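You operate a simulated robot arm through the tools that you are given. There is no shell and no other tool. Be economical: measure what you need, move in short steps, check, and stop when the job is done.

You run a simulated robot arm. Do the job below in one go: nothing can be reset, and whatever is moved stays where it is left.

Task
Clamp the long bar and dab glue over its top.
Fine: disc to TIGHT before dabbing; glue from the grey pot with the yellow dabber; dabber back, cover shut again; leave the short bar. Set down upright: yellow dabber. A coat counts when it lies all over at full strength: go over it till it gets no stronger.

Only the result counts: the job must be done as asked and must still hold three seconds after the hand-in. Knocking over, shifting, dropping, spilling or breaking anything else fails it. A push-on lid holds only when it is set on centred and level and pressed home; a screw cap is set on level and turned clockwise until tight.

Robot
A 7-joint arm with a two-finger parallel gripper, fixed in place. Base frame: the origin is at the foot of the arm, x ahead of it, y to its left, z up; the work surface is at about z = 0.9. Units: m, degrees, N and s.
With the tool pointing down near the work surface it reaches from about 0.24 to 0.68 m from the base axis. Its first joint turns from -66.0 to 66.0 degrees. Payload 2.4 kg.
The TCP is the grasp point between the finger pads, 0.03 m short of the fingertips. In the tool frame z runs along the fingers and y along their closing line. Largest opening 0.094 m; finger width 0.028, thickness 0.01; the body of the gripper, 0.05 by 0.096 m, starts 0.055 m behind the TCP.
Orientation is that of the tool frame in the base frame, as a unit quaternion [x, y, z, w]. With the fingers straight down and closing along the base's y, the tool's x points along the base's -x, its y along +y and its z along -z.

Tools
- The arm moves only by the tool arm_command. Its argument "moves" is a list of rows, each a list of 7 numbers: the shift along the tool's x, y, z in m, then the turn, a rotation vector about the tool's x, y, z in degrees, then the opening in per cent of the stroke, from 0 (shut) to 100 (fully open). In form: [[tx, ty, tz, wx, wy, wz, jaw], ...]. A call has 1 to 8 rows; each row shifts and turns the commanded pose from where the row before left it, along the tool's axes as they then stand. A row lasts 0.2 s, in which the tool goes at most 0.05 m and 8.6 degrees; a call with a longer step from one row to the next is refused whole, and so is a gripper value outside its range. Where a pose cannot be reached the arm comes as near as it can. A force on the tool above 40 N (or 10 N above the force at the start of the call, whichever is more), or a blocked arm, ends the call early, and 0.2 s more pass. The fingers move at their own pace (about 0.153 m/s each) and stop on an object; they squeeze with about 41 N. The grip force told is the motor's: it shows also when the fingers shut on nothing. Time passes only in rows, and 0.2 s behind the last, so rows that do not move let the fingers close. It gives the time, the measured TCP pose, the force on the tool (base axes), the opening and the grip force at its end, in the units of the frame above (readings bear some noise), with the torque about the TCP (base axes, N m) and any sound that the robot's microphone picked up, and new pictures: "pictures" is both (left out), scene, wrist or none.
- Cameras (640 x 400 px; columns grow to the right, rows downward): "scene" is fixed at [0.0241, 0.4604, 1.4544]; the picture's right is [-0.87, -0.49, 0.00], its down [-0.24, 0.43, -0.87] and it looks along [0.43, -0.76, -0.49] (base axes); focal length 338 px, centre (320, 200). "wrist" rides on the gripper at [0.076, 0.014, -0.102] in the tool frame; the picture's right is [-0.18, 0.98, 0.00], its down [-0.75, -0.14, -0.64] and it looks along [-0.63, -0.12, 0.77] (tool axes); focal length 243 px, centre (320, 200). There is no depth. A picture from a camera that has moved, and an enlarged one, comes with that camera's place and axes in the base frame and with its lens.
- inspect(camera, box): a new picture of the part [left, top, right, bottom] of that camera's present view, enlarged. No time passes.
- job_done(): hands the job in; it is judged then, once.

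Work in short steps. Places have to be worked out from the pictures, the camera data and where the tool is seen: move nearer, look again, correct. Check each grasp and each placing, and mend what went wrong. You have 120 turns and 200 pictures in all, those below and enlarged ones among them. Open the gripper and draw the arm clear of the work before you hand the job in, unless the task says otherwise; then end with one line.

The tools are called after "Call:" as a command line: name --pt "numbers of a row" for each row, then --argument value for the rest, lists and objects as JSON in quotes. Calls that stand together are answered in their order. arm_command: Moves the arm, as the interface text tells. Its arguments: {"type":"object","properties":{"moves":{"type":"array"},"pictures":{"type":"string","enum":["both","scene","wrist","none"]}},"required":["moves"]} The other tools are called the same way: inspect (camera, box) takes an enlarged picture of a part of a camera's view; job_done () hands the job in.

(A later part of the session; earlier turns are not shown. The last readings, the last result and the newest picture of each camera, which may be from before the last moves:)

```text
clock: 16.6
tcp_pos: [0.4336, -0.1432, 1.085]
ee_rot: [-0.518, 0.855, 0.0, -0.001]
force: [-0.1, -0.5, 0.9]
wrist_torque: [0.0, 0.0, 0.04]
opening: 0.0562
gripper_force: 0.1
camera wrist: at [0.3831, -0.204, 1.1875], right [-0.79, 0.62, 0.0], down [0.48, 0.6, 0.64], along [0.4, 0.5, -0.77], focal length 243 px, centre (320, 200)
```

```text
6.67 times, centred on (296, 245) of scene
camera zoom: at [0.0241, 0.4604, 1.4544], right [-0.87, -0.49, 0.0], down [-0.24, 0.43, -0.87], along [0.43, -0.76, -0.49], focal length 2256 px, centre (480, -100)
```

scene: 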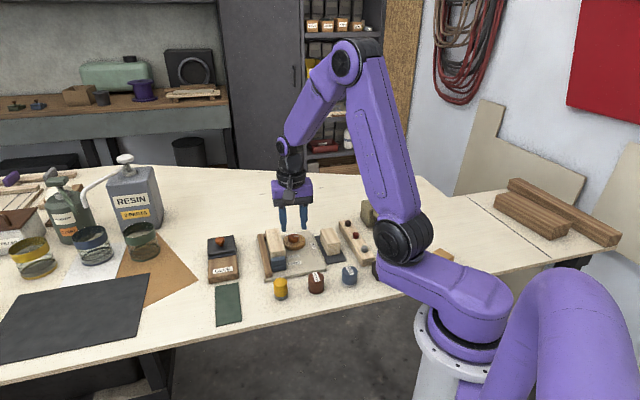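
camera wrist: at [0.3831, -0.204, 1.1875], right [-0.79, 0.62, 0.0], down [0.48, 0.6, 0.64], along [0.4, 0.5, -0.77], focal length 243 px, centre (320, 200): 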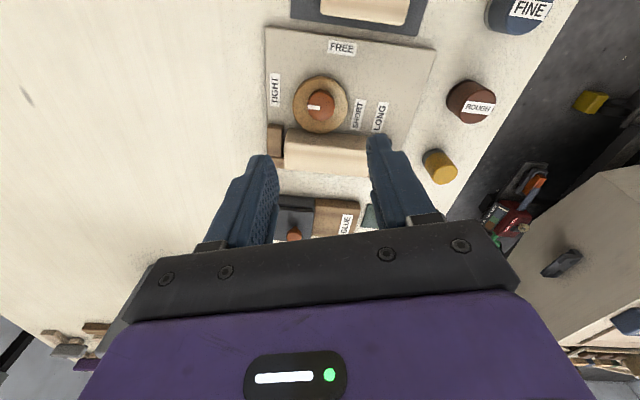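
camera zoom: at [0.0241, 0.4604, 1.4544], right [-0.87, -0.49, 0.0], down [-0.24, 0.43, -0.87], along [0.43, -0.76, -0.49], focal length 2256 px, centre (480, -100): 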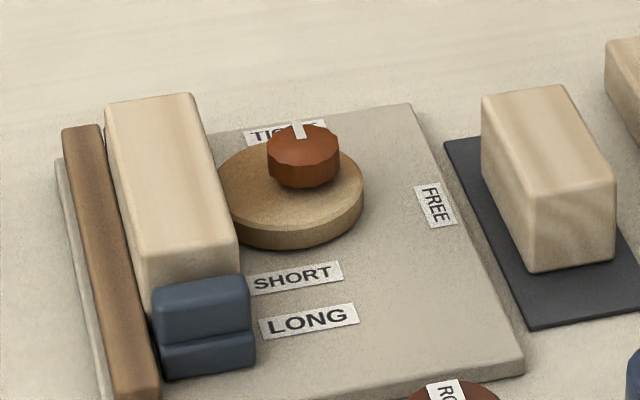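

Disc at TIGHT, bar clamped against the fence. Now move above the glue pot's cover knob (estimated (0.586,-0.021,0.945)).

Call:
arm_command --pt "0 0 0 0 0 8.5 45" --pt "0 0 0 0 0 8.5 45" --pt "-0.0388 -0.0043 0.006 0 0 0 45" --pt "-0.0388 -0.0043 0.006 0 0 0 45" --pt "-0.0388 -0.0043 0.006 0 0 0 45" --pt "-0.0388 -0.0043 0.006 0 0 0 45" --pt "-0.0388 -0.0043 0.006 0 0 0 45" --pictures "wrist"

Call:
inspect --camera "wrist" --box '[220, 60, 440, 220]'

Call:
inspect --camera "scene" --box '[180, 190, 300, 280]'

```text
clock: 18.2
tcp_pos: [0.5815, -0.0163, 1.0531]
ee_rot: [-0.386, 0.922, 0.0, 0.0]
force: [0.4, -0.6, -0.2]
wrist_torque: [0.02, 0.01, 0.01]
opening: 0.0424
gripper_force: 0.1
camera wrist: at [0.516, -0.0611, 1.1559], right [-0.57, 0.82, 0.0], down [0.63, 0.44, 0.64], along [0.53, 0.37, -0.77], focal length 243 px, centre (320, 200)
```

wrist: 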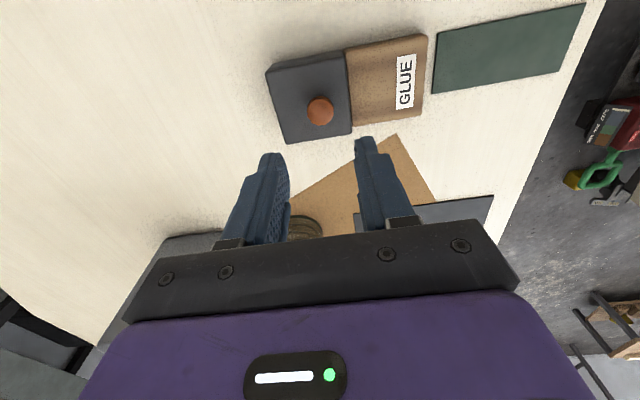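

```text
2.50 times, centred on (330, 140) of wrist
camera zoom: at [0.516, -0.0611, 1.1559], right [-0.57, 0.82, 0.0], down [0.63, 0.44, 0.64], along [0.53, 0.37, -0.77], focal length 606 px, centre (295, 350)
```

zoom: 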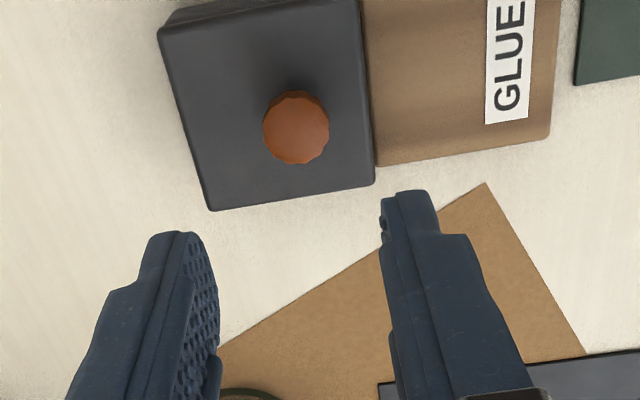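

```text
4.44 times, centred on (240, 235) of scene
camera zoom: at [0.0241, 0.4603, 1.4544], right [-0.87, -0.49, 0.0], down [-0.24, 0.43, -0.87], along [0.42, -0.76, -0.49], focal length 1504 px, centre (676, 44)
```

zoom: 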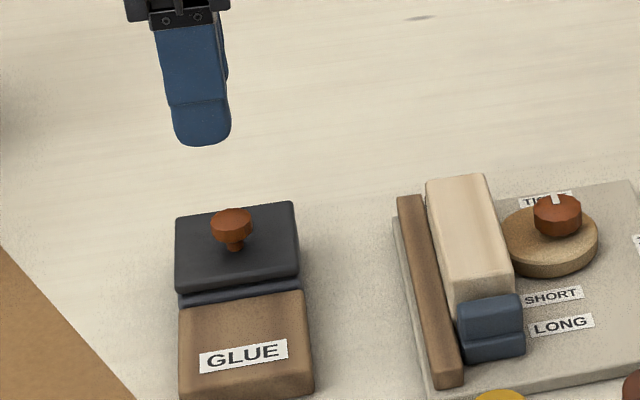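

Knob is ≈6 mm toward +tool x, top ≈0.956, 22 mm wide; tool is square to the lid. Descend around it.

Call:
arm_command --pt "0.006 0.0005 0.027 0 0 0 45" --pt "0 0 0.027 0 0 0 45" --pt "0 0 0.024 0 0 0 45" --pictures "wrist"

Call:
inspect --camera "wrist" --box '[220, 80, 440, 240]'

Call:
inspect --camera "scene" --box '[190, 220, 270, 280]'

```text
clock: 19.0
tcp_pos: [0.5787, -0.0213, 0.9753]
ee_rot: [-0.385, 0.923, 0.0, 0.001]
force: [0.9, 0.3, 0.2]
wrist_torque: [0.01, -0.04, 0.0]
opening: 0.0423
gripper_force: 0.1
camera wrist: at [0.5138, -0.0653, 1.078], right [-0.57, 0.82, 0.0], down [0.63, 0.44, 0.64], along [0.53, 0.37, -0.77], focal length 243 px, centre (320, 200)
```

wrist: 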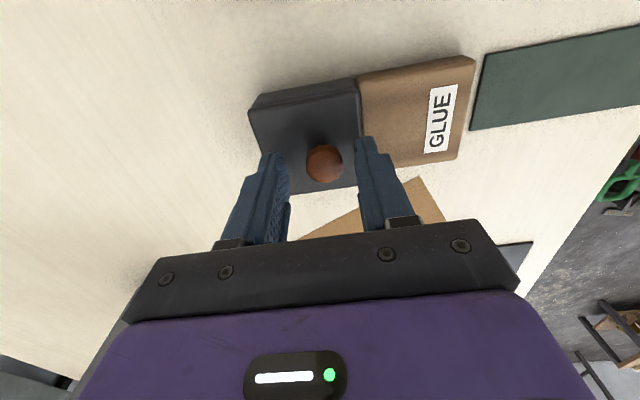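

```text
2.50 times, centred on (330, 160) of wrist
camera zoom: at [0.5138, -0.0653, 1.078], right [-0.57, 0.82, 0.0], down [0.63, 0.44, 0.64], along [0.53, 0.37, -0.77], focal length 606 px, centre (295, 300)
```

zoom: 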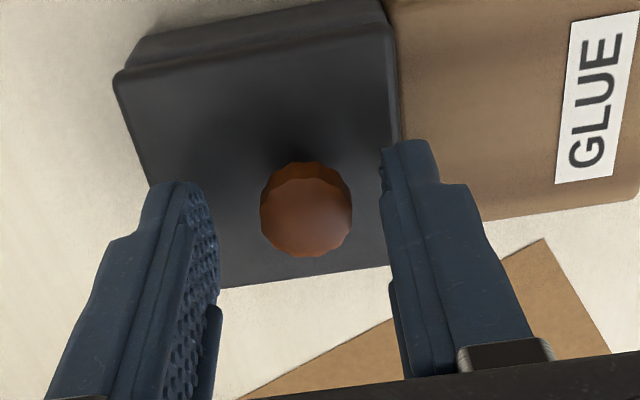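

```text
6.67 times, centred on (230, 250) of scene
camera zoom: at [0.0241, 0.4604, 1.4544], right [-0.87, -0.49, 0.0], down [-0.24, 0.43, -0.87], along [0.43, -0.76, -0.49], focal length 2256 px, centre (920, -133)
```

zoom: 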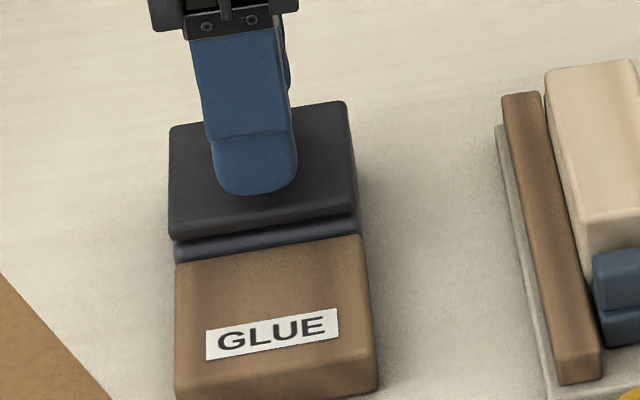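

Nearly centred; shift 2.5 mm, lower 4 mm and close on the knob.

Call:
arm_command --pt "0.0 0.0025 0.003 0 0 0 45" --pt "0 0 0 0 0 0 10" --pt "0 0 0 0 0 0 10" --pictures "none"

```text
clock: 19.8
tcp_pos: [0.5766, -0.0192, 0.973]
ee_rot: [-0.385, 0.923, -0.001, -0.001]
force: [0.6, -0.7, -2.1]
wrist_torque: [-0.01, -0.16, 0.0]
opening: 0.0218
gripper_force: 44.7
```

Gripped cleanly. Lift slightly and watch forces to see whether the cover is free or hinged.

Call:
arm_command --pt "0 0 -0.003 0 0 0 10" --pt "0 0 -0.004 0 0 0 10" --pt "0 0 0 0 0 0 10" --pictures "none"

Call:
inspect --camera "scene" --box '[190, 220, 270, 280]'

```text
clock: 20.6
tcp_pos: [0.575, -0.0202, 0.9786]
ee_rot: [-0.386, 0.923, 0.002, -0.003]
force: [1.1, 1.6, -34.9]
wrist_torque: [-0.33, 0.05, 0.01]
opening: 0.0215
gripper_force: 44.6
```

```text
6.67 times, centred on (230, 250) of scene
camera zoom: at [0.0248, 0.4604, 1.4543], right [-0.87, -0.49, 0.0], down [-0.24, 0.43, -0.87], along [0.42, -0.76, -0.49], focal length 2256 px, centre (920, -133)
```

zoom: 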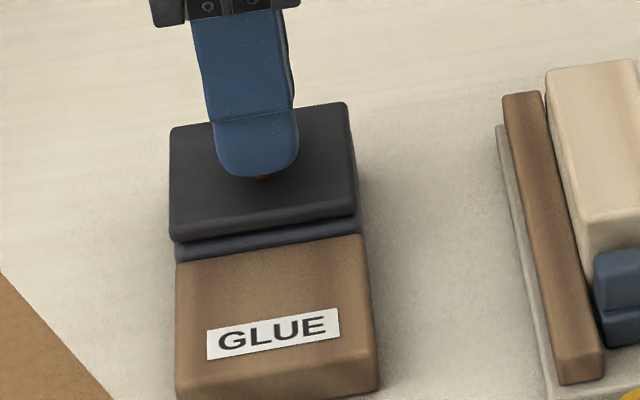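

It resists: 35 N up and the fingers slid a bit up the knob, so the cover isn't simply lifted (and the pot is fixed). I look closely at how the cover is guided.

Call:
inspect --camera "wrist" --box '[230, 80, 390, 200]'

Call:
inspect --camera "scene" --box '[205, 230, 245, 260]'

```text
3.33 times, centred on (310, 140) of wrist
camera zoom: at [0.5114, -0.0634, 1.082], right [-0.57, 0.82, 0.0], down [0.63, 0.44, 0.64], along [0.52, 0.37, -0.77], focal length 809 px, centre (353, 400)
```

zoom: 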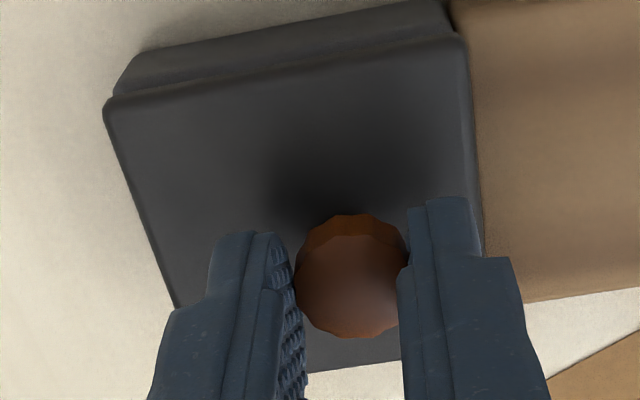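

```text
13.33 times, centred on (225, 245) of scene
camera zoom: at [0.0248, 0.4604, 1.4543], right [-0.87, -0.49, 0.0], down [-0.24, 0.43, -0.87], along [0.42, -0.76, -0.49], focal length 4512 px, centre (1587, -400)
```

zoom: 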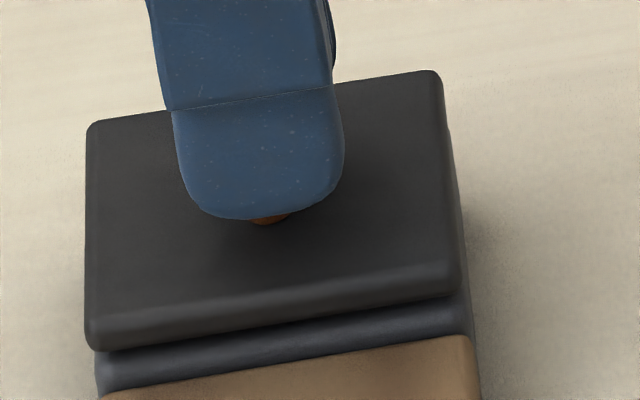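

It looks like a plate that slides over the wood shelf beside the pot. Regrip lower and try a small slide toward the wood (+tool y).

Call:
arm_command --pt "0 0 0 0 0 0 40" --pt "0 0 0.005 0 0 0 40" --pt "0 0 0 0 0 0 10" --pt "0 0 0 0 0 0 10" --pt "0 0.003 0 0 0 0 10" --pt "0 0.003 0 0 0 0 10" --pt "0 0 0 0 0 0 10" --pictures "none"

Call:
inspect --camera "scene" --box '[190, 220, 270, 280]'

```text
clock: 22.2
tcp_pos: [0.5742, -0.0157, 0.9761]
ee_rot: [-0.385, 0.923, 0.0, 0.002]
force: [-1.1, -1.5, 29.8]
wrist_torque: [-0.18, 0.37, 0.11]
opening: 0.0214
gripper_force: 45.1
```

```text
6.67 times, centred on (230, 250) of scene
camera zoom: at [0.0235, 0.4603, 1.4544], right [-0.87, -0.49, 0.0], down [-0.24, 0.43, -0.87], along [0.43, -0.76, -0.49], focal length 2256 px, centre (920, -133)
```

zoom: 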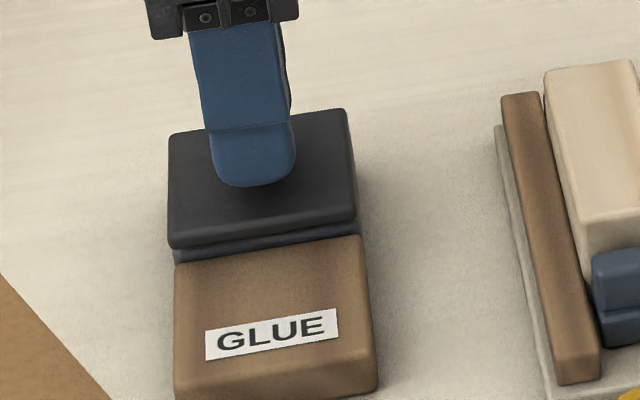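

It slides. Relieve the downward push and slide it open further.

Call:
arm_command --pt "0 0 -0.003 0 0 0 10" --pt "0 0.006 0 0 0 0 10" --pt "0 0.006 0 0 0 0 10" --pt "0 0.006 0 0 0 0 10" --pictures "none"

```text
clock: 23.2
tcp_pos: [0.5594, -0.0009, 0.9783]
ee_rot: [-0.387, 0.922, 0.001, -0.001]
force: [12.4, 12.1, -22.1]
wrist_torque: [0.24, -0.61, 0.01]
opening: 0.0216
gripper_force: 44.9
```

Call:
arm_command --pt "-0.002 0 0.002 0 0 0 10" --pt "-0.0005 0.006 0 0 0 0 10" --pt "-0.0005 0.006 0 0 0 0 10" --pt "-0.0005 0.006 0 0 0 0 10" --pictures "none"

Call:
inspect --camera "scene" --box '[190, 220, 270, 280]'

```text
clock: 24.2
tcp_pos: [0.548, 0.0099, 0.9767]
ee_rot: [-0.385, 0.923, 0.0, -0.001]
force: [-8.4, -9.0, 22.9]
wrist_torque: [-0.23, 0.47, -0.12]
opening: 0.0217
gripper_force: 45.2
```

```text
6.67 times, centred on (230, 250) of scene
camera zoom: at [0.0235, 0.4601, 1.4545], right [-0.87, -0.49, 0.0], down [-0.24, 0.43, -0.87], along [0.43, -0.76, -0.49], focal length 2256 px, centre (920, -133)
```

zoom: 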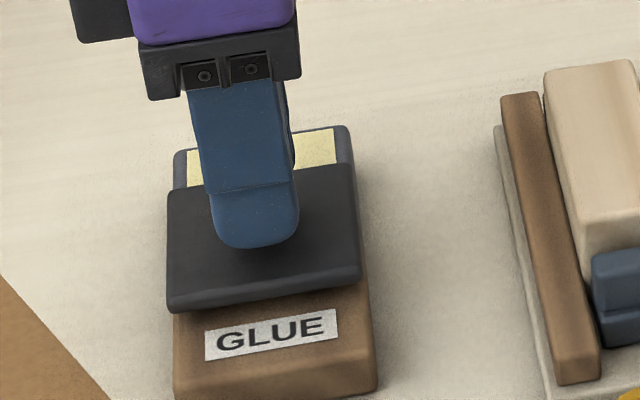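

Glue (pale yellow) is showing. Continue sliding with small corrections.

Call:
arm_command --pt "0.0015 0 -0.002 0 0 0 10" --pt "0 0.006 0 0 0 0 10" --pt "0 0.006 0 0 0 0 10" --pt "0 0 0 0 0 0 10" --pictures "none"

Call:
inspect --camera "scene" --box '[190, 220, 270, 280]'

```text
clock: 25.2
tcp_pos: [0.5376, 0.0203, 0.9769]
ee_rot: [-0.386, 0.923, 0.0, -0.001]
force: [-3.7, -3.7, -15.2]
wrist_torque: [0.26, -0.73, 0.07]
opening: 0.0214
gripper_force: 44.9
```

```text
6.67 times, centred on (230, 250) of scene
camera zoom: at [0.0242, 0.4602, 1.4544], right [-0.87, -0.49, 0.0], down [-0.24, 0.43, -0.87], along [0.42, -0.76, -0.49], focal length 2256 px, centre (920, -133)
```

zoom: 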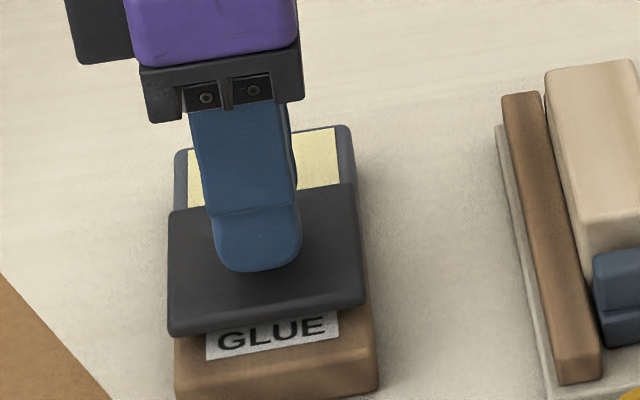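

Call:
arm_command --pt "0.0005 0 0.001 0 0 0 10" --pt "0 0.006 0 0 0 0 10" --pt "0 0.006 0 0 0 0 10" --pt "0 0 0 0 0 0 10" --pictures "none"

Call:
inspect --camera "scene" --box '[190, 220, 270, 280]'

```text
clock: 26.2
tcp_pos: [0.5305, 0.027, 0.9779]
ee_rot: [-0.385, 0.923, 0.0, -0.001]
force: [4.9, -13.1, -23.1]
wrist_torque: [-0.59, 0.43, 0.12]
opening: 0.0213
gripper_force: 44.8
```

```text
6.67 times, centred on (230, 250) of scene
camera zoom: at [0.0247, 0.46, 1.4545], right [-0.87, -0.49, 0.0], down [-0.24, 0.43, -0.87], along [0.42, -0.76, -0.49], focal length 2256 px, centre (920, -133)
```

zoom: 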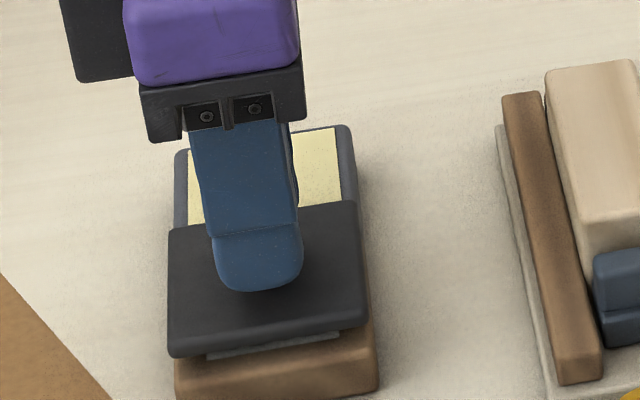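

A ~13 N resistance suggests the slide's end stop (≈65 mm travel). Release, rise and look.

Call:
arm_command --pt "0 -0.002 0 0 0 0 40" --pt "0 0 0 0 0 0 40" --pt "0 0 -0.03 0 0 0 40" --pt "0.03 0 -0.03 0 0 0 60" --pt "0.03 0 -0.03 0 0 0 60" --pictures "wrist"

Call:
inspect --camera "scene" --box '[190, 220, 310, 310]'

```text
clock: 27.4
tcp_pos: [0.4893, -0.0157, 1.0694]
ee_rot: [-0.385, 0.923, 0.0, 0.0]
force: [0.2, 0.0, 0.0]
wrist_torque: [-0.02, 0.0, -0.02]
opening: 0.0563
gripper_force: 0.0
camera wrist: at [0.4237, -0.0594, 1.1719], right [-0.57, 0.82, 0.0], down [0.63, 0.44, 0.64], along [0.53, 0.37, -0.77], focal length 243 px, centre (320, 200)
```

wrist: 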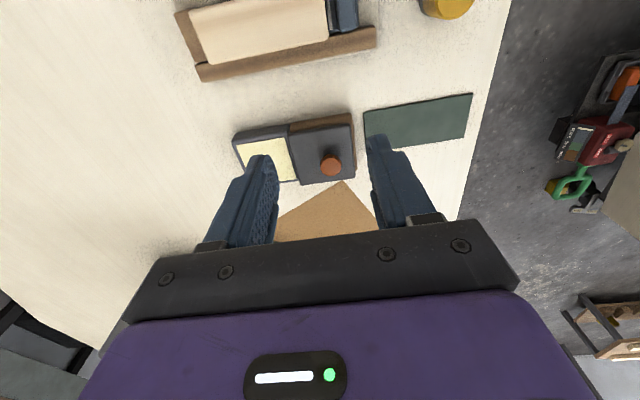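

```text
4.44 times, centred on (250, 265) of scene
camera zoom: at [0.0241, 0.4604, 1.4544], right [-0.87, -0.49, 0.0], down [-0.24, 0.43, -0.87], along [0.43, -0.76, -0.49], focal length 1504 px, centre (631, -89)
```

zoom: 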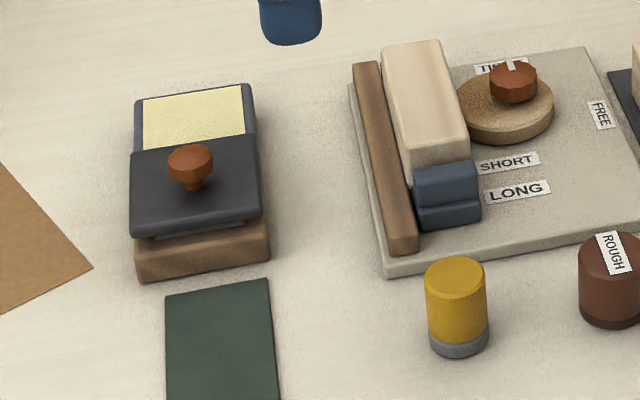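

Call:
inspect --camera "wrist" --box '[210, 80, 390, 215]'

```text
2.96 times, centred on (300, 148) of wrist
camera zoom: at [0.4237, -0.0594, 1.1719], right [-0.57, 0.82, 0.0], down [0.63, 0.44, 0.64], along [0.53, 0.37, -0.77], focal length 719 px, centre (379, 356)
```

zoom: 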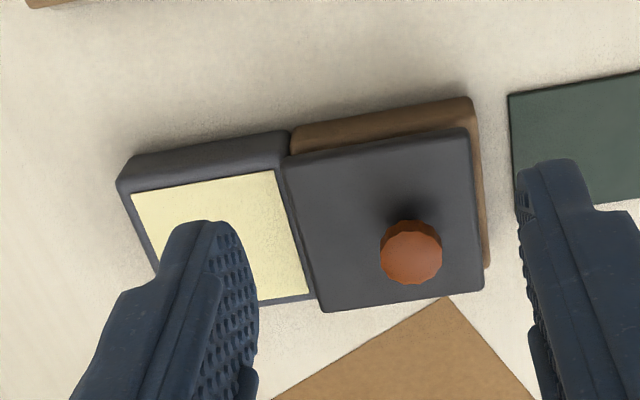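

Glue fully exposed, centre ≈ (0.58,-0.021). Now go over the yellow dabber (≈(0.367,0.023), 30 mm dia, 46 mm tall).

Call:
arm_command --pt "0.0194 0.038 0.01 0 0 0 60" --pt "0.0194 0.038 0.01 0 0 0 60" --pt "0.0194 0.038 0.01 0 0 0 60" --pictures "wrist"

Call:
inspect --camera "wrist" --box '[220, 60, 440, 220]'

Call:
inspect --camera "scene" --box '[250, 250, 330, 310]'

```text
clock: 28.2
tcp_pos: [0.3713, 0.0231, 1.0404]
ee_rot: [-0.384, 0.923, 0.001, 0.0]
force: [0.4, 0.5, -0.5]
wrist_torque: [0.02, 0.02, -0.01]
opening: 0.0562
gripper_force: 0.1
camera wrist: at [0.3053, -0.0207, 1.1431], right [-0.57, 0.82, 0.0], down [0.63, 0.44, 0.64], along [0.53, 0.37, -0.77], focal length 243 px, centre (320, 200)
```

wrist: 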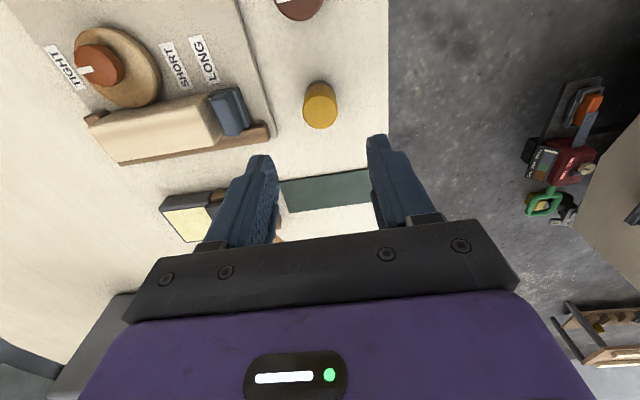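

```text
2.50 times, centred on (330, 140) of wrist
camera zoom: at [0.3053, -0.0207, 1.1431], right [-0.57, 0.82, 0.0], down [0.63, 0.44, 0.64], along [0.53, 0.37, -0.77], focal length 606 px, centre (295, 350)
```

zoom: 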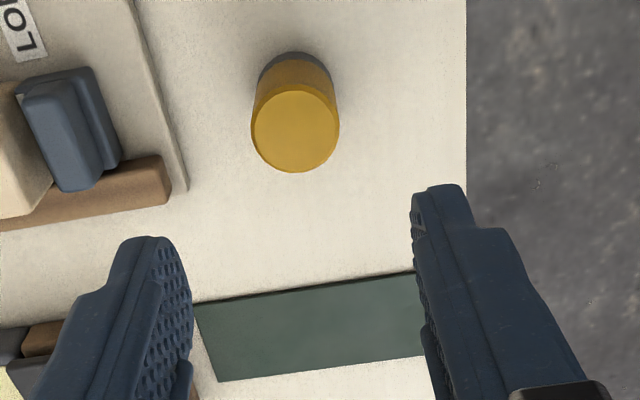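

```text
6.67 times, centred on (290, 280) of scene
camera zoom: at [0.0241, 0.4603, 1.4544], right [-0.87, -0.49, 0.0], down [-0.24, 0.43, -0.87], along [0.43, -0.76, -0.49], focal length 2256 px, centre (520, -333)
```

zoom: 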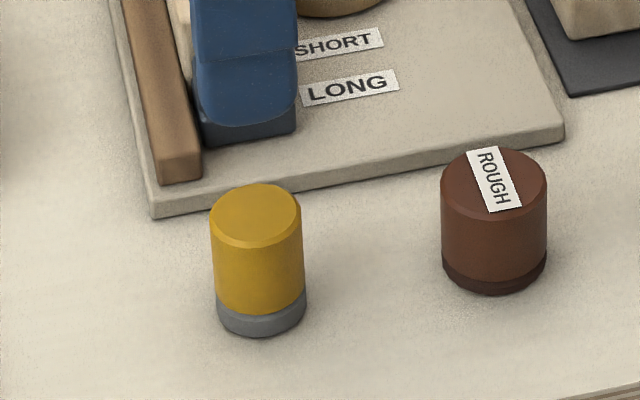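

Shift 7 mm along tool x and descend partway to verify alignment.

Call:
arm_command --pt "0.0075 0.0 0.02 0 0 0 60" --pt "0 0 0.03 0 0 0 60" --pictures "wrist"

Call:
inspect --camera "wrist" --box '[220, 60, 440, 220]'

```text
clock: 28.8
tcp_pos: [0.3646, 0.0174, 0.9874]
ee_rot: [-0.386, 0.923, 0.0, 0.0]
force: [-0.3, 0.3, -0.4]
wrist_torque: [0.02, 0.0, -0.03]
opening: 0.0567
gripper_force: 0.0
camera wrist: at [0.2992, -0.026, 1.0905], right [-0.57, 0.82, 0.0], down [0.63, 0.44, 0.64], along [0.53, 0.37, -0.77], focal length 243 px, centre (320, 200)
```

wrist: 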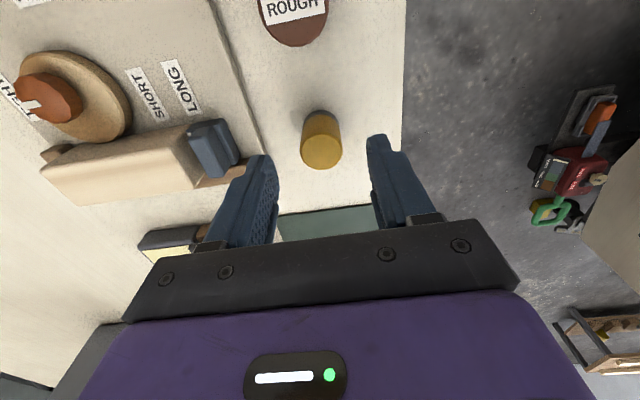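

```text
2.50 times, centred on (330, 140) of wrist
camera zoom: at [0.2992, -0.026, 1.0905], right [-0.57, 0.82, 0.0], down [0.63, 0.44, 0.64], along [0.53, 0.37, -0.77], focal length 606 px, centre (295, 350)
```

zoom: 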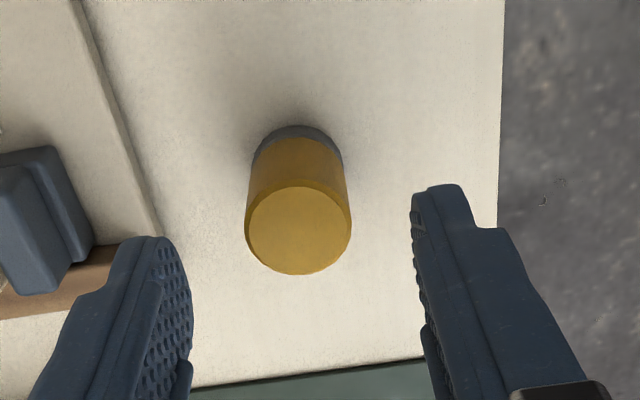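

Aligned within 1 mm. Descend to tips ≈0.925 and close.

Call:
arm_command --pt "0 0.0005 0.016 0 0 0 48" --pt "0 0 0.016 0 0 0 48" --pt "0 0 0 0 0 0 48" --pictures "none"

Call:
arm_command --pt "0 0 0 0 0 0 20" --pt "0 0 0 0 0 0 20" --pictures "wrist"

Call:
inspect --camera "scene" --box '[250, 250, 330, 310]'

```text
clock: 29.6
tcp_pos: [0.3627, 0.0181, 0.9547]
ee_rot: [-0.386, 0.923, 0.0, 0.0]
force: [0.3, -0.5, -0.2]
wrist_torque: [0.0, 0.01, -0.01]
opening: 0.0451
gripper_force: 0.1
```

```text
clock: 30.2
tcp_pos: [0.3614, 0.0182, 0.9555]
ee_rot: [-0.386, 0.922, 0.001, 0.0]
force: [0.4, 0.1, 0.1]
wrist_torque: [-0.02, -0.01, -0.01]
opening: 0.0273
gripper_force: 41.2
camera wrist: at [0.2971, -0.0262, 1.058], right [-0.57, 0.82, 0.0], down [0.63, 0.44, 0.64], along [0.53, 0.37, -0.77], focal length 243 px, centre (320, 200)
```

wrist: 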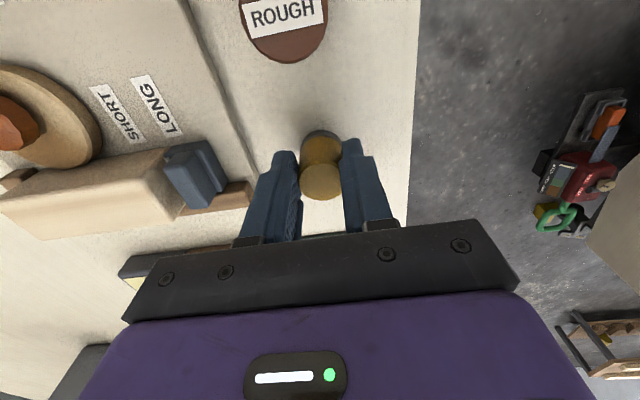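

```text
6.67 times, centred on (290, 280) of scene
camera zoom: at [0.0241, 0.4604, 1.4544], right [-0.87, -0.49, 0.0], down [-0.24, 0.43, -0.87], along [0.43, -0.76, -0.49], focal length 2256 px, centre (520, -333)
```

zoom: 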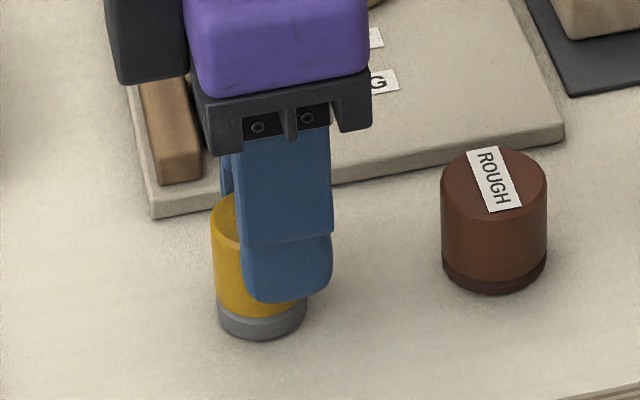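

Gripped (27 mm) but fingers sit ~4 mm off centre along tool x; re-grip centred.

Call:
arm_command --pt "0 0 0 0 0 0 42" --pt "0 0 0 0 0 0 42" --pt "-0.003 0 0 0 0 0 42" --pt "0 0 0 0 0 0 20" --pt "0 0 0 0 0 0 20" --pictures "none"

Call:
inspect --camera "wrist" --box '[260, 110, 380, 210]'

```text
clock: 31.4
tcp_pos: [0.3641, 0.0193, 0.9549]
ee_rot: [-0.386, 0.922, -0.001, 0.001]
force: [0.1, -0.5, 0.3]
wrist_torque: [0.03, 0.02, 0.02]
opening: 0.0275
gripper_force: 41.2
```

```text
4.00 times, centred on (320, 160) of wrist
camera zoom: at [0.2993, -0.0249, 1.0584], right [-0.57, 0.82, 0.0], down [0.63, 0.44, 0.64], along [0.53, 0.37, -0.77], focal length 970 px, centre (320, 360)
```

zoom: 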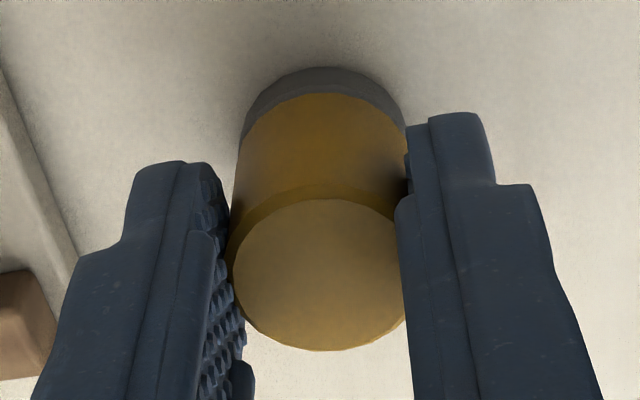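

Held well. Lift and carry over the glue at (0.58,-0.021).

Call:
arm_command --pt "0 0 -0.035 0 0 0 20" --pt "0 0 -0.035 0 0 0 20" --pt "-0.0246 -0.0364 0 0 0 0 20" --pt "-0.0246 -0.0364 0 0 0 0 20" --pt "-0.0246 -0.0364 0 0 0 0 20" --pt "-0.0246 -0.0364 0 0 0 0 20" --pt "-0.0246 -0.0364 0 0 0 0 20" --pictures "wrist"

Call:
inspect --camera "scene" --box '[180, 200, 280, 275]'

Call:
inspect --camera "wrist" --box '[220, 60, 440, 220]'

```text
clock: 33.0
tcp_pos: [0.5807, -0.0217, 1.0252]
ee_rot: [-0.386, 0.922, 0.0, 0.0]
force: [0.3, 0.0, 0.2]
wrist_torque: [-0.01, 0.01, 0.0]
opening: 0.019
gripper_force: 0.1
camera wrist: at [0.5149, -0.0655, 1.1289], right [-0.57, 0.82, 0.0], down [0.63, 0.44, 0.64], along [0.53, 0.37, -0.77], focal length 243 px, centre (320, 200)
```

wrist: 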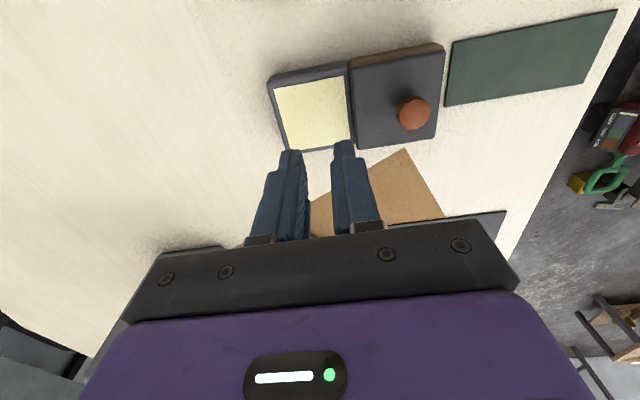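

```text
5.33 times, centred on (230, 238) of scene
camera zoom: at [0.0241, 0.4604, 1.4544], right [-0.87, -0.49, 0.0], down [-0.24, 0.43, -0.87], along [0.43, -0.76, -0.49], focal length 1805 px, centre (800, 0)
```

zoom: 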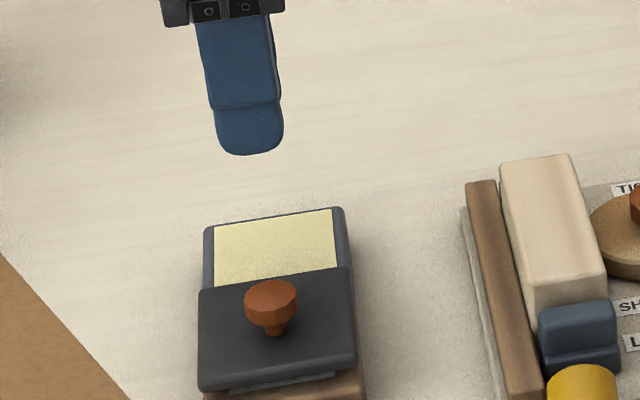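

```text
2.50 times, centred on (330, 140) of wrist
camera zoom: at [0.5149, -0.0655, 1.1289], right [-0.57, 0.82, 0.0], down [0.63, 0.44, 0.64], along [0.53, 0.37, -0.77], focal length 606 px, centre (295, 350)
```

zoom: 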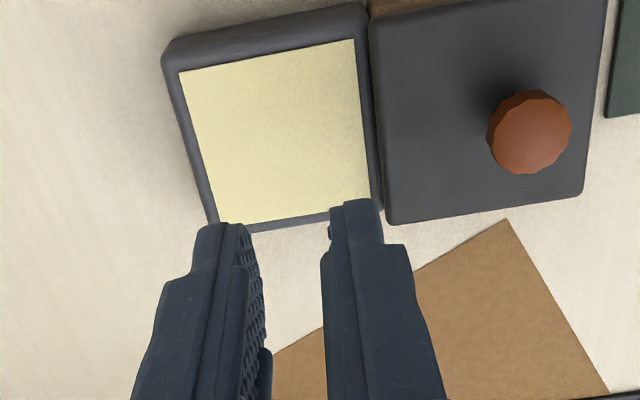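

The dabber slipped out. I check where it is.

Call:
inspect --camera "scene" --box '[240, 240, 340, 315]'

```text
5.33 times, centred on (290, 278) of scene
camera zoom: at [0.0241, 0.4604, 1.4544], right [-0.87, -0.49, 0.0], down [-0.24, 0.43, -0.87], along [0.43, -0.76, -0.49], focal length 1805 px, centre (480, -213)
```

zoom: 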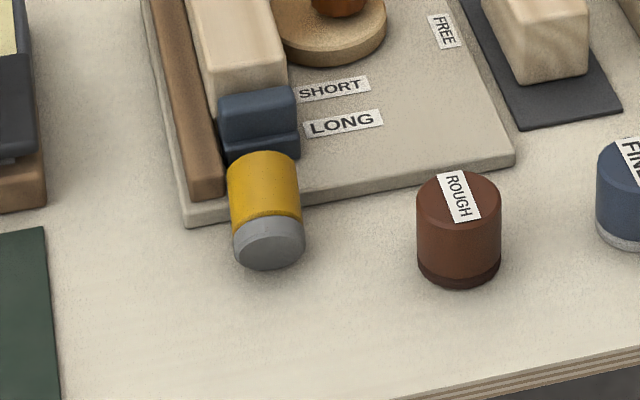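

It is lying tilted against the jig's near edge. Go back high and look from above.

Call:
arm_command --pt "0.0 0.0 -0.04 0 0 0 60" --pt "0.0197 0.0312 -0.012 0 0 0 60" --pt "0.0197 0.0312 -0.012 0 0 0 60" --pt "0.0197 0.0312 -0.012 0 0 0 60" --pt "0.0197 0.0312 -0.0 0 0 0 60" --pt "0.0197 0.0312 -0.0 0 0 0 60" --pictures "wrist"

Call:
inspect --camera "wrist" --box '[200, 30, 400, 180]'

Call:
inspect --camera "scene" --box '[260, 255, 310, 295]'

```text
clock: 34.4
tcp_pos: [0.3985, 0.019, 1.0986]
ee_rot: [-0.385, 0.923, -0.001, 0.0]
force: [-0.2, 0.0, -0.1]
wrist_torque: [0.01, 0.02, -0.01]
opening: 0.0563
gripper_force: 0.0
camera wrist: at [0.3327, -0.024, 1.2022], right [-0.57, 0.82, 0.0], down [0.63, 0.44, 0.64], along [0.53, 0.37, -0.77], focal length 243 px, centre (320, 200)
```

wrist: 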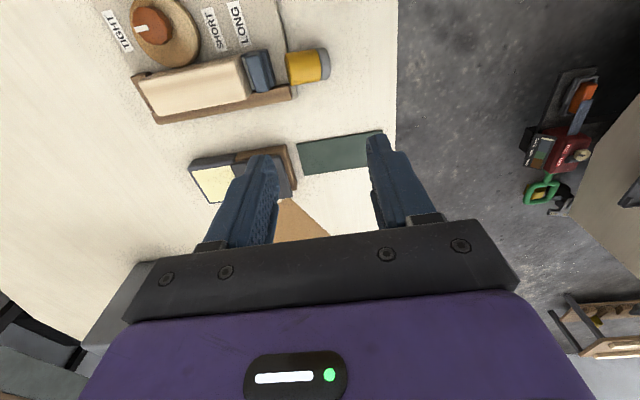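

```text
2.67 times, centred on (300, 105) of wrist
camera zoom: at [0.3327, -0.024, 1.2022], right [-0.57, 0.82, 0.0], down [0.63, 0.44, 0.64], along [0.53, 0.37, -0.77], focal length 647 px, centre (373, 453)
```

zoom: 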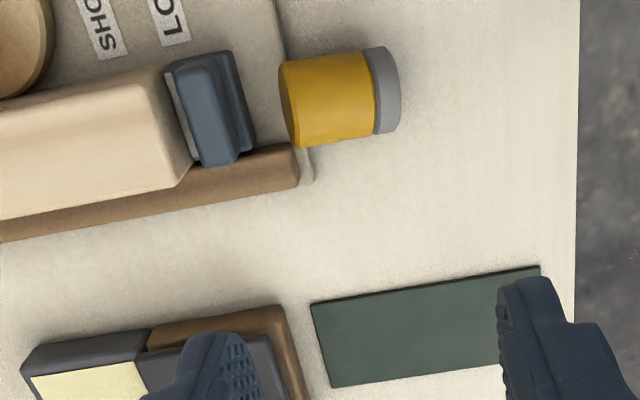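

```text
10.00 times, centred on (285, 275) of scene
camera zoom: at [0.0241, 0.4603, 1.4544], right [-0.87, -0.49, 0.0], down [-0.24, 0.43, -0.87], along [0.43, -0.76, -0.49], focal length 3384 px, centre (670, -550)
```

zoom: 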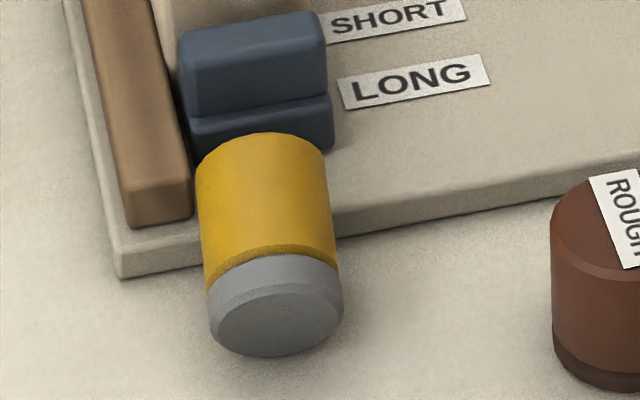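

The dabber lies on its side, pad toward az ≈130°, top end on the jig plate's edge; nothing else looks disturbed. Plan: grip it across with the tool tilted, then tilt back to stand it upright. First turn the tool 90° so it closes across the dabber.

Call:
arm_command --pt "0 0 0 0 0 8.5 60" --pt "0 0 0 0 0 8.5 60" --pt "0 0 0 0 0 8.5 60" --pt "0 0 0 0 0 8.5 60" --pt "0 0 0 0 0 8.5 60" --pt "0 0 0 0 0 8.5 60" --pt "0 0 0 0 0 8.5 60" --pt "0 0 0 0 0 8.5 60" --pictures "none"

Call:
arm_command --pt "0 0 0 0 0 8.5 60" --pt "0 0 0 0 0 8.5 60" --pt "0 0 0 0 0 5 60" --pt "0 0 0.04 0 0 0 60" --pictures "wrist"

Call:
inspect --camera "wrist" --box '[220, 60, 420, 220]'

```text
clock: 36.2
tcp_pos: [0.3989, 0.0189, 1.1015]
ee_rot: [0.197, 0.98, 0.0, 0.0]
force: [0.0, 1.5, -0.1]
wrist_torque: [0.02, 0.01, -0.03]
opening: 0.0563
gripper_force: 0.0
```

```text
clock: 37.2
tcp_pos: [0.398, 0.0157, 1.0606]
ee_rot: [0.38, 0.925, 0.0, 0.0]
force: [0.7, 0.2, 0.2]
wrist_torque: [-0.01, -0.01, 0.01]
opening: 0.0565
gripper_force: 0.0
camera wrist: at [0.3534, 0.0805, 1.1638], right [0.82, 0.57, 0.0], down [0.44, -0.63, 0.64], along [0.37, -0.53, -0.77], focal length 243 px, centre (320, 200)
```

wrist: 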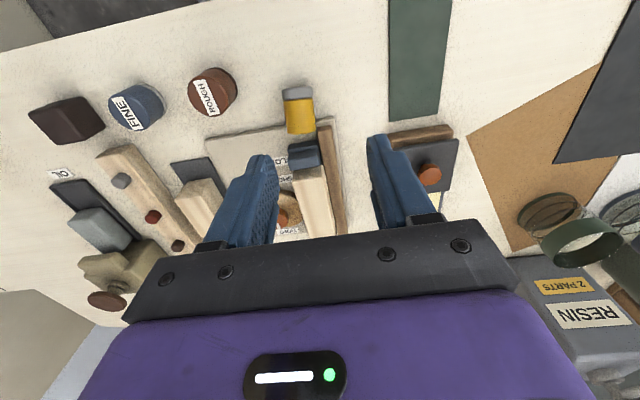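

```text
2.50 times, centred on (320, 140) of wrist
camera zoom: at [0.3534, 0.0805, 1.1638], right [0.82, 0.57, 0.0], down [0.44, -0.63, 0.64], along [0.37, -0.53, -0.77], focal length 606 px, centre (320, 350)
```

zoom: 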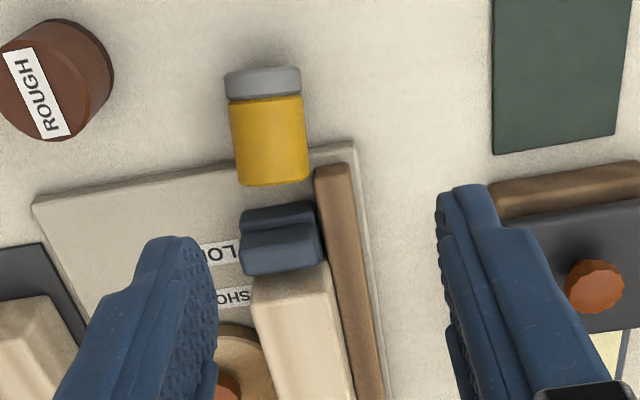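

Both views agree: pad end ≈ (0.374,0.012), top end ≈ (0.399,-0.018). I align the yaw to its axis, move over it and tilt the tool 22° toward the pad end.

Call:
arm_command --pt "0 0 0 0 0 5 60" --pt "-0.007 -0.0207 0.03 0 0 0 60" --pt "0 0 0.03 0 0 0 60" --pt "0 0 0 0 7.35 0 60" --pt "0 0 0 0 7.35 0 60" --pt "0 0 0 0 7.3 0 60" --pictures "wrist"

Call:
inspect --camera "wrist" --box '[220, 60, 420, 220]'

Call:
inspect --camera "scene" --box '[240, 220, 340, 295]'

```text
clock: 38.6
tcp_pos: [0.3901, -0.0006, 1.001]
ee_rot: [0.412, 0.891, 0.081, -0.173]
force: [-0.6, -0.6, 0.1]
wrist_torque: [0.01, -0.01, 0.01]
opening: 0.0563
gripper_force: 0.1
camera wrist: at [0.377, 0.0332, 1.1258], right [0.86, 0.51, -0.07], down [0.5, -0.81, 0.31], along [0.1, -0.3, -0.95], focal length 243 px, centre (320, 200)
```

wrist: 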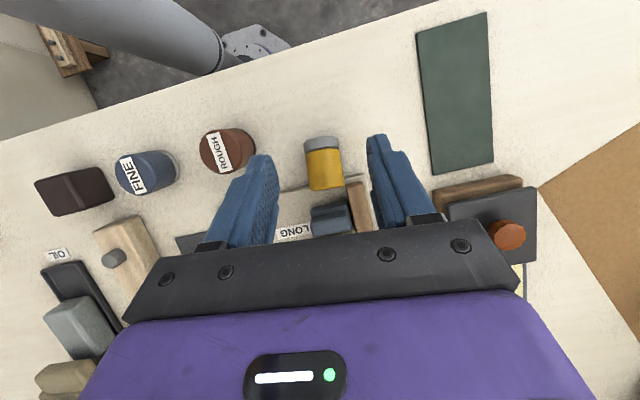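

```text
2.50 times, centred on (320, 140) of wrist
camera zoom: at [0.377, 0.0332, 1.1258], right [0.86, 0.51, -0.07], down [0.5, -0.81, 0.31], along [0.1, -0.3, -0.95], focal length 606 px, centre (320, 350)
```

zoom: 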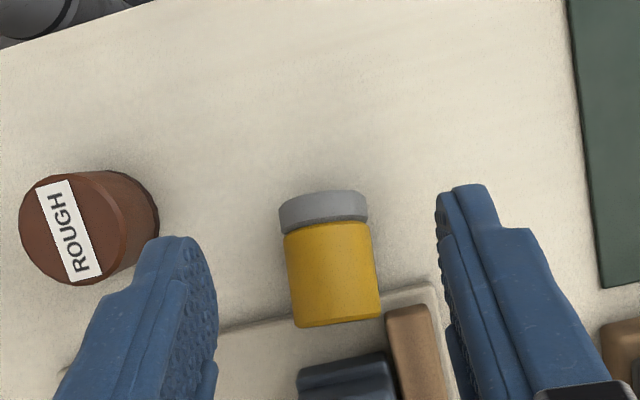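

```text
5.33 times, centred on (290, 258) of scene
camera zoom: at [0.0241, 0.4604, 1.4544], right [-0.87, -0.49, 0.0], down [-0.24, 0.43, -0.87], along [0.43, -0.76, -0.49], focal length 1805 px, centre (480, -107)
```

zoom: 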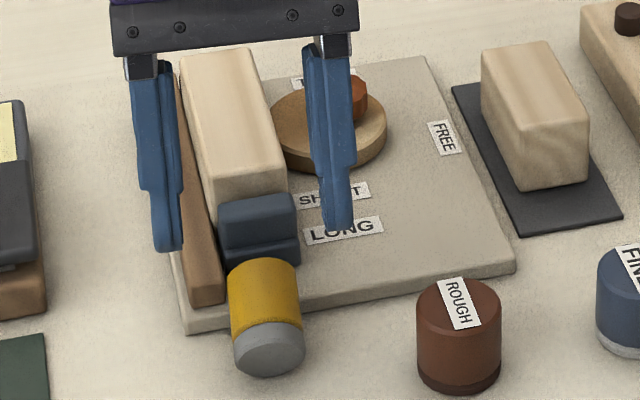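

Good overhead view; I descend most of the way along the vertical and check again.

Call:
arm_command --pt "-0.011 -0.003 0.025 0 0 0 60" --pt "-0.011 0 0.025 0 0 0 60" --pictures "wrist"

Call:
inspect --camera "wrist" --box '[220, 80, 420, 240]'

Call:
inspect --camera "scene" --box '[240, 230, 340, 305]'

```text
clock: 39.2
tcp_pos: [0.3873, -0.0046, 0.9477]
ee_rot: [0.412, 0.891, 0.08, -0.173]
force: [0.8, -1.0, -0.3]
wrist_torque: [0.02, 0.01, 0.0]
opening: 0.0565
gripper_force: 0.2
camera wrist: at [0.3753, 0.0291, 1.071], right [0.86, 0.51, -0.07], down [0.5, -0.81, 0.31], along [0.1, -0.3, -0.95], focal length 243 px, centre (320, 200)
```

wrist: 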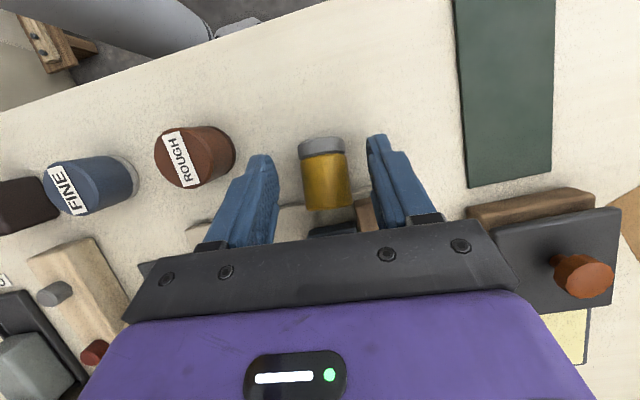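

```text
2.50 times, centred on (320, 160) of wrist
camera zoom: at [0.3753, 0.0291, 1.071], right [0.86, 0.51, -0.07], down [0.5, -0.81, 0.31], along [0.1, -0.3, -0.95], focal length 606 px, centre (320, 300)
```

zoom: 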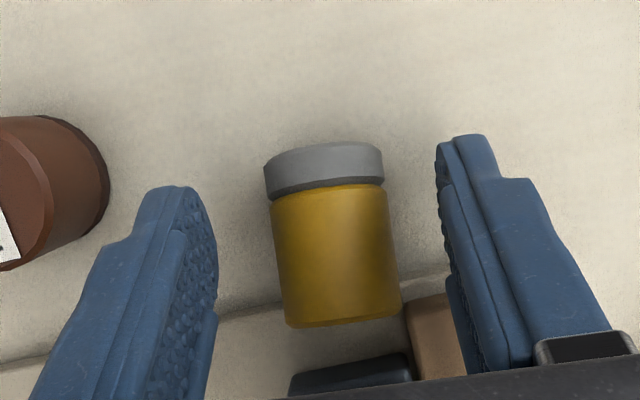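

```text
5.33 times, centred on (290, 268) of scene
camera zoom: at [0.0241, 0.4603, 1.4544], right [-0.87, -0.49, 0.0], down [-0.24, 0.43, -0.87], along [0.43, -0.76, -0.49], focal length 1805 px, centre (480, -160)
```

zoom: 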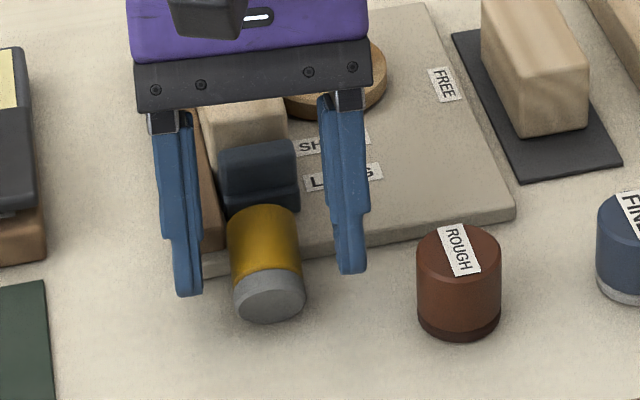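

Well aligned. Lower the last 9 mm and close.

Call:
arm_command --pt "-0.0035 0 0.009 0 0 0 60" --pt "0 0 0 0 0 0 20" --pt "0 0 0 0 0 0 20" --pt "0 0 0 0 0 0 20" --pictures "none"

Call:
inspect --camera "wrist" --box '[240, 100, 400, 230]'

Call:
inspect --camera "scene" --box '[240, 230, 340, 305]'

```text
clock: 40.2
tcp_pos: [0.3879, -0.0031, 0.9354]
ee_rot: [0.412, 0.891, 0.08, -0.173]
force: [-0.4, 0.4, 0.4]
wrist_torque: [0.0, 0.01, -0.01]
opening: 0.029
gripper_force: 41.5
```

```text
3.08 times, centred on (320, 165) of wrist
camera zoom: at [0.3761, 0.03, 1.0606], right [0.86, 0.51, -0.07], down [0.5, -0.81, 0.31], along [0.1, -0.3, -0.95], focal length 746 px, centre (320, 308)
```

zoom: 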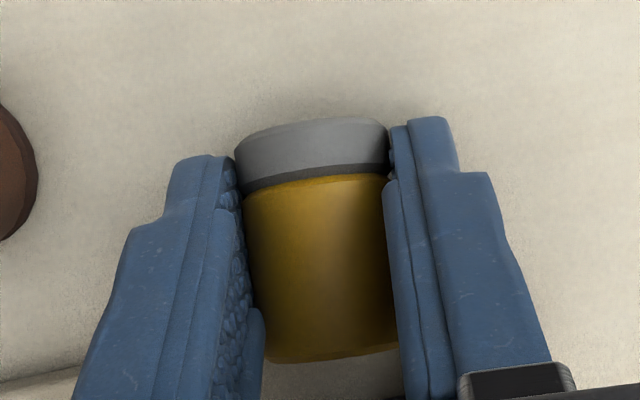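

```text
5.33 times, centred on (290, 268) of scene
camera zoom: at [0.0241, 0.4604, 1.4544], right [-0.87, -0.49, 0.0], down [-0.24, 0.43, -0.87], along [0.43, -0.76, -0.49], focal length 1805 px, centre (480, -160)
```

zoom: 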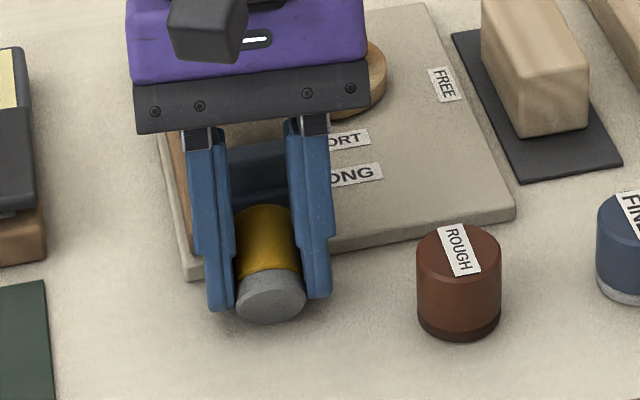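

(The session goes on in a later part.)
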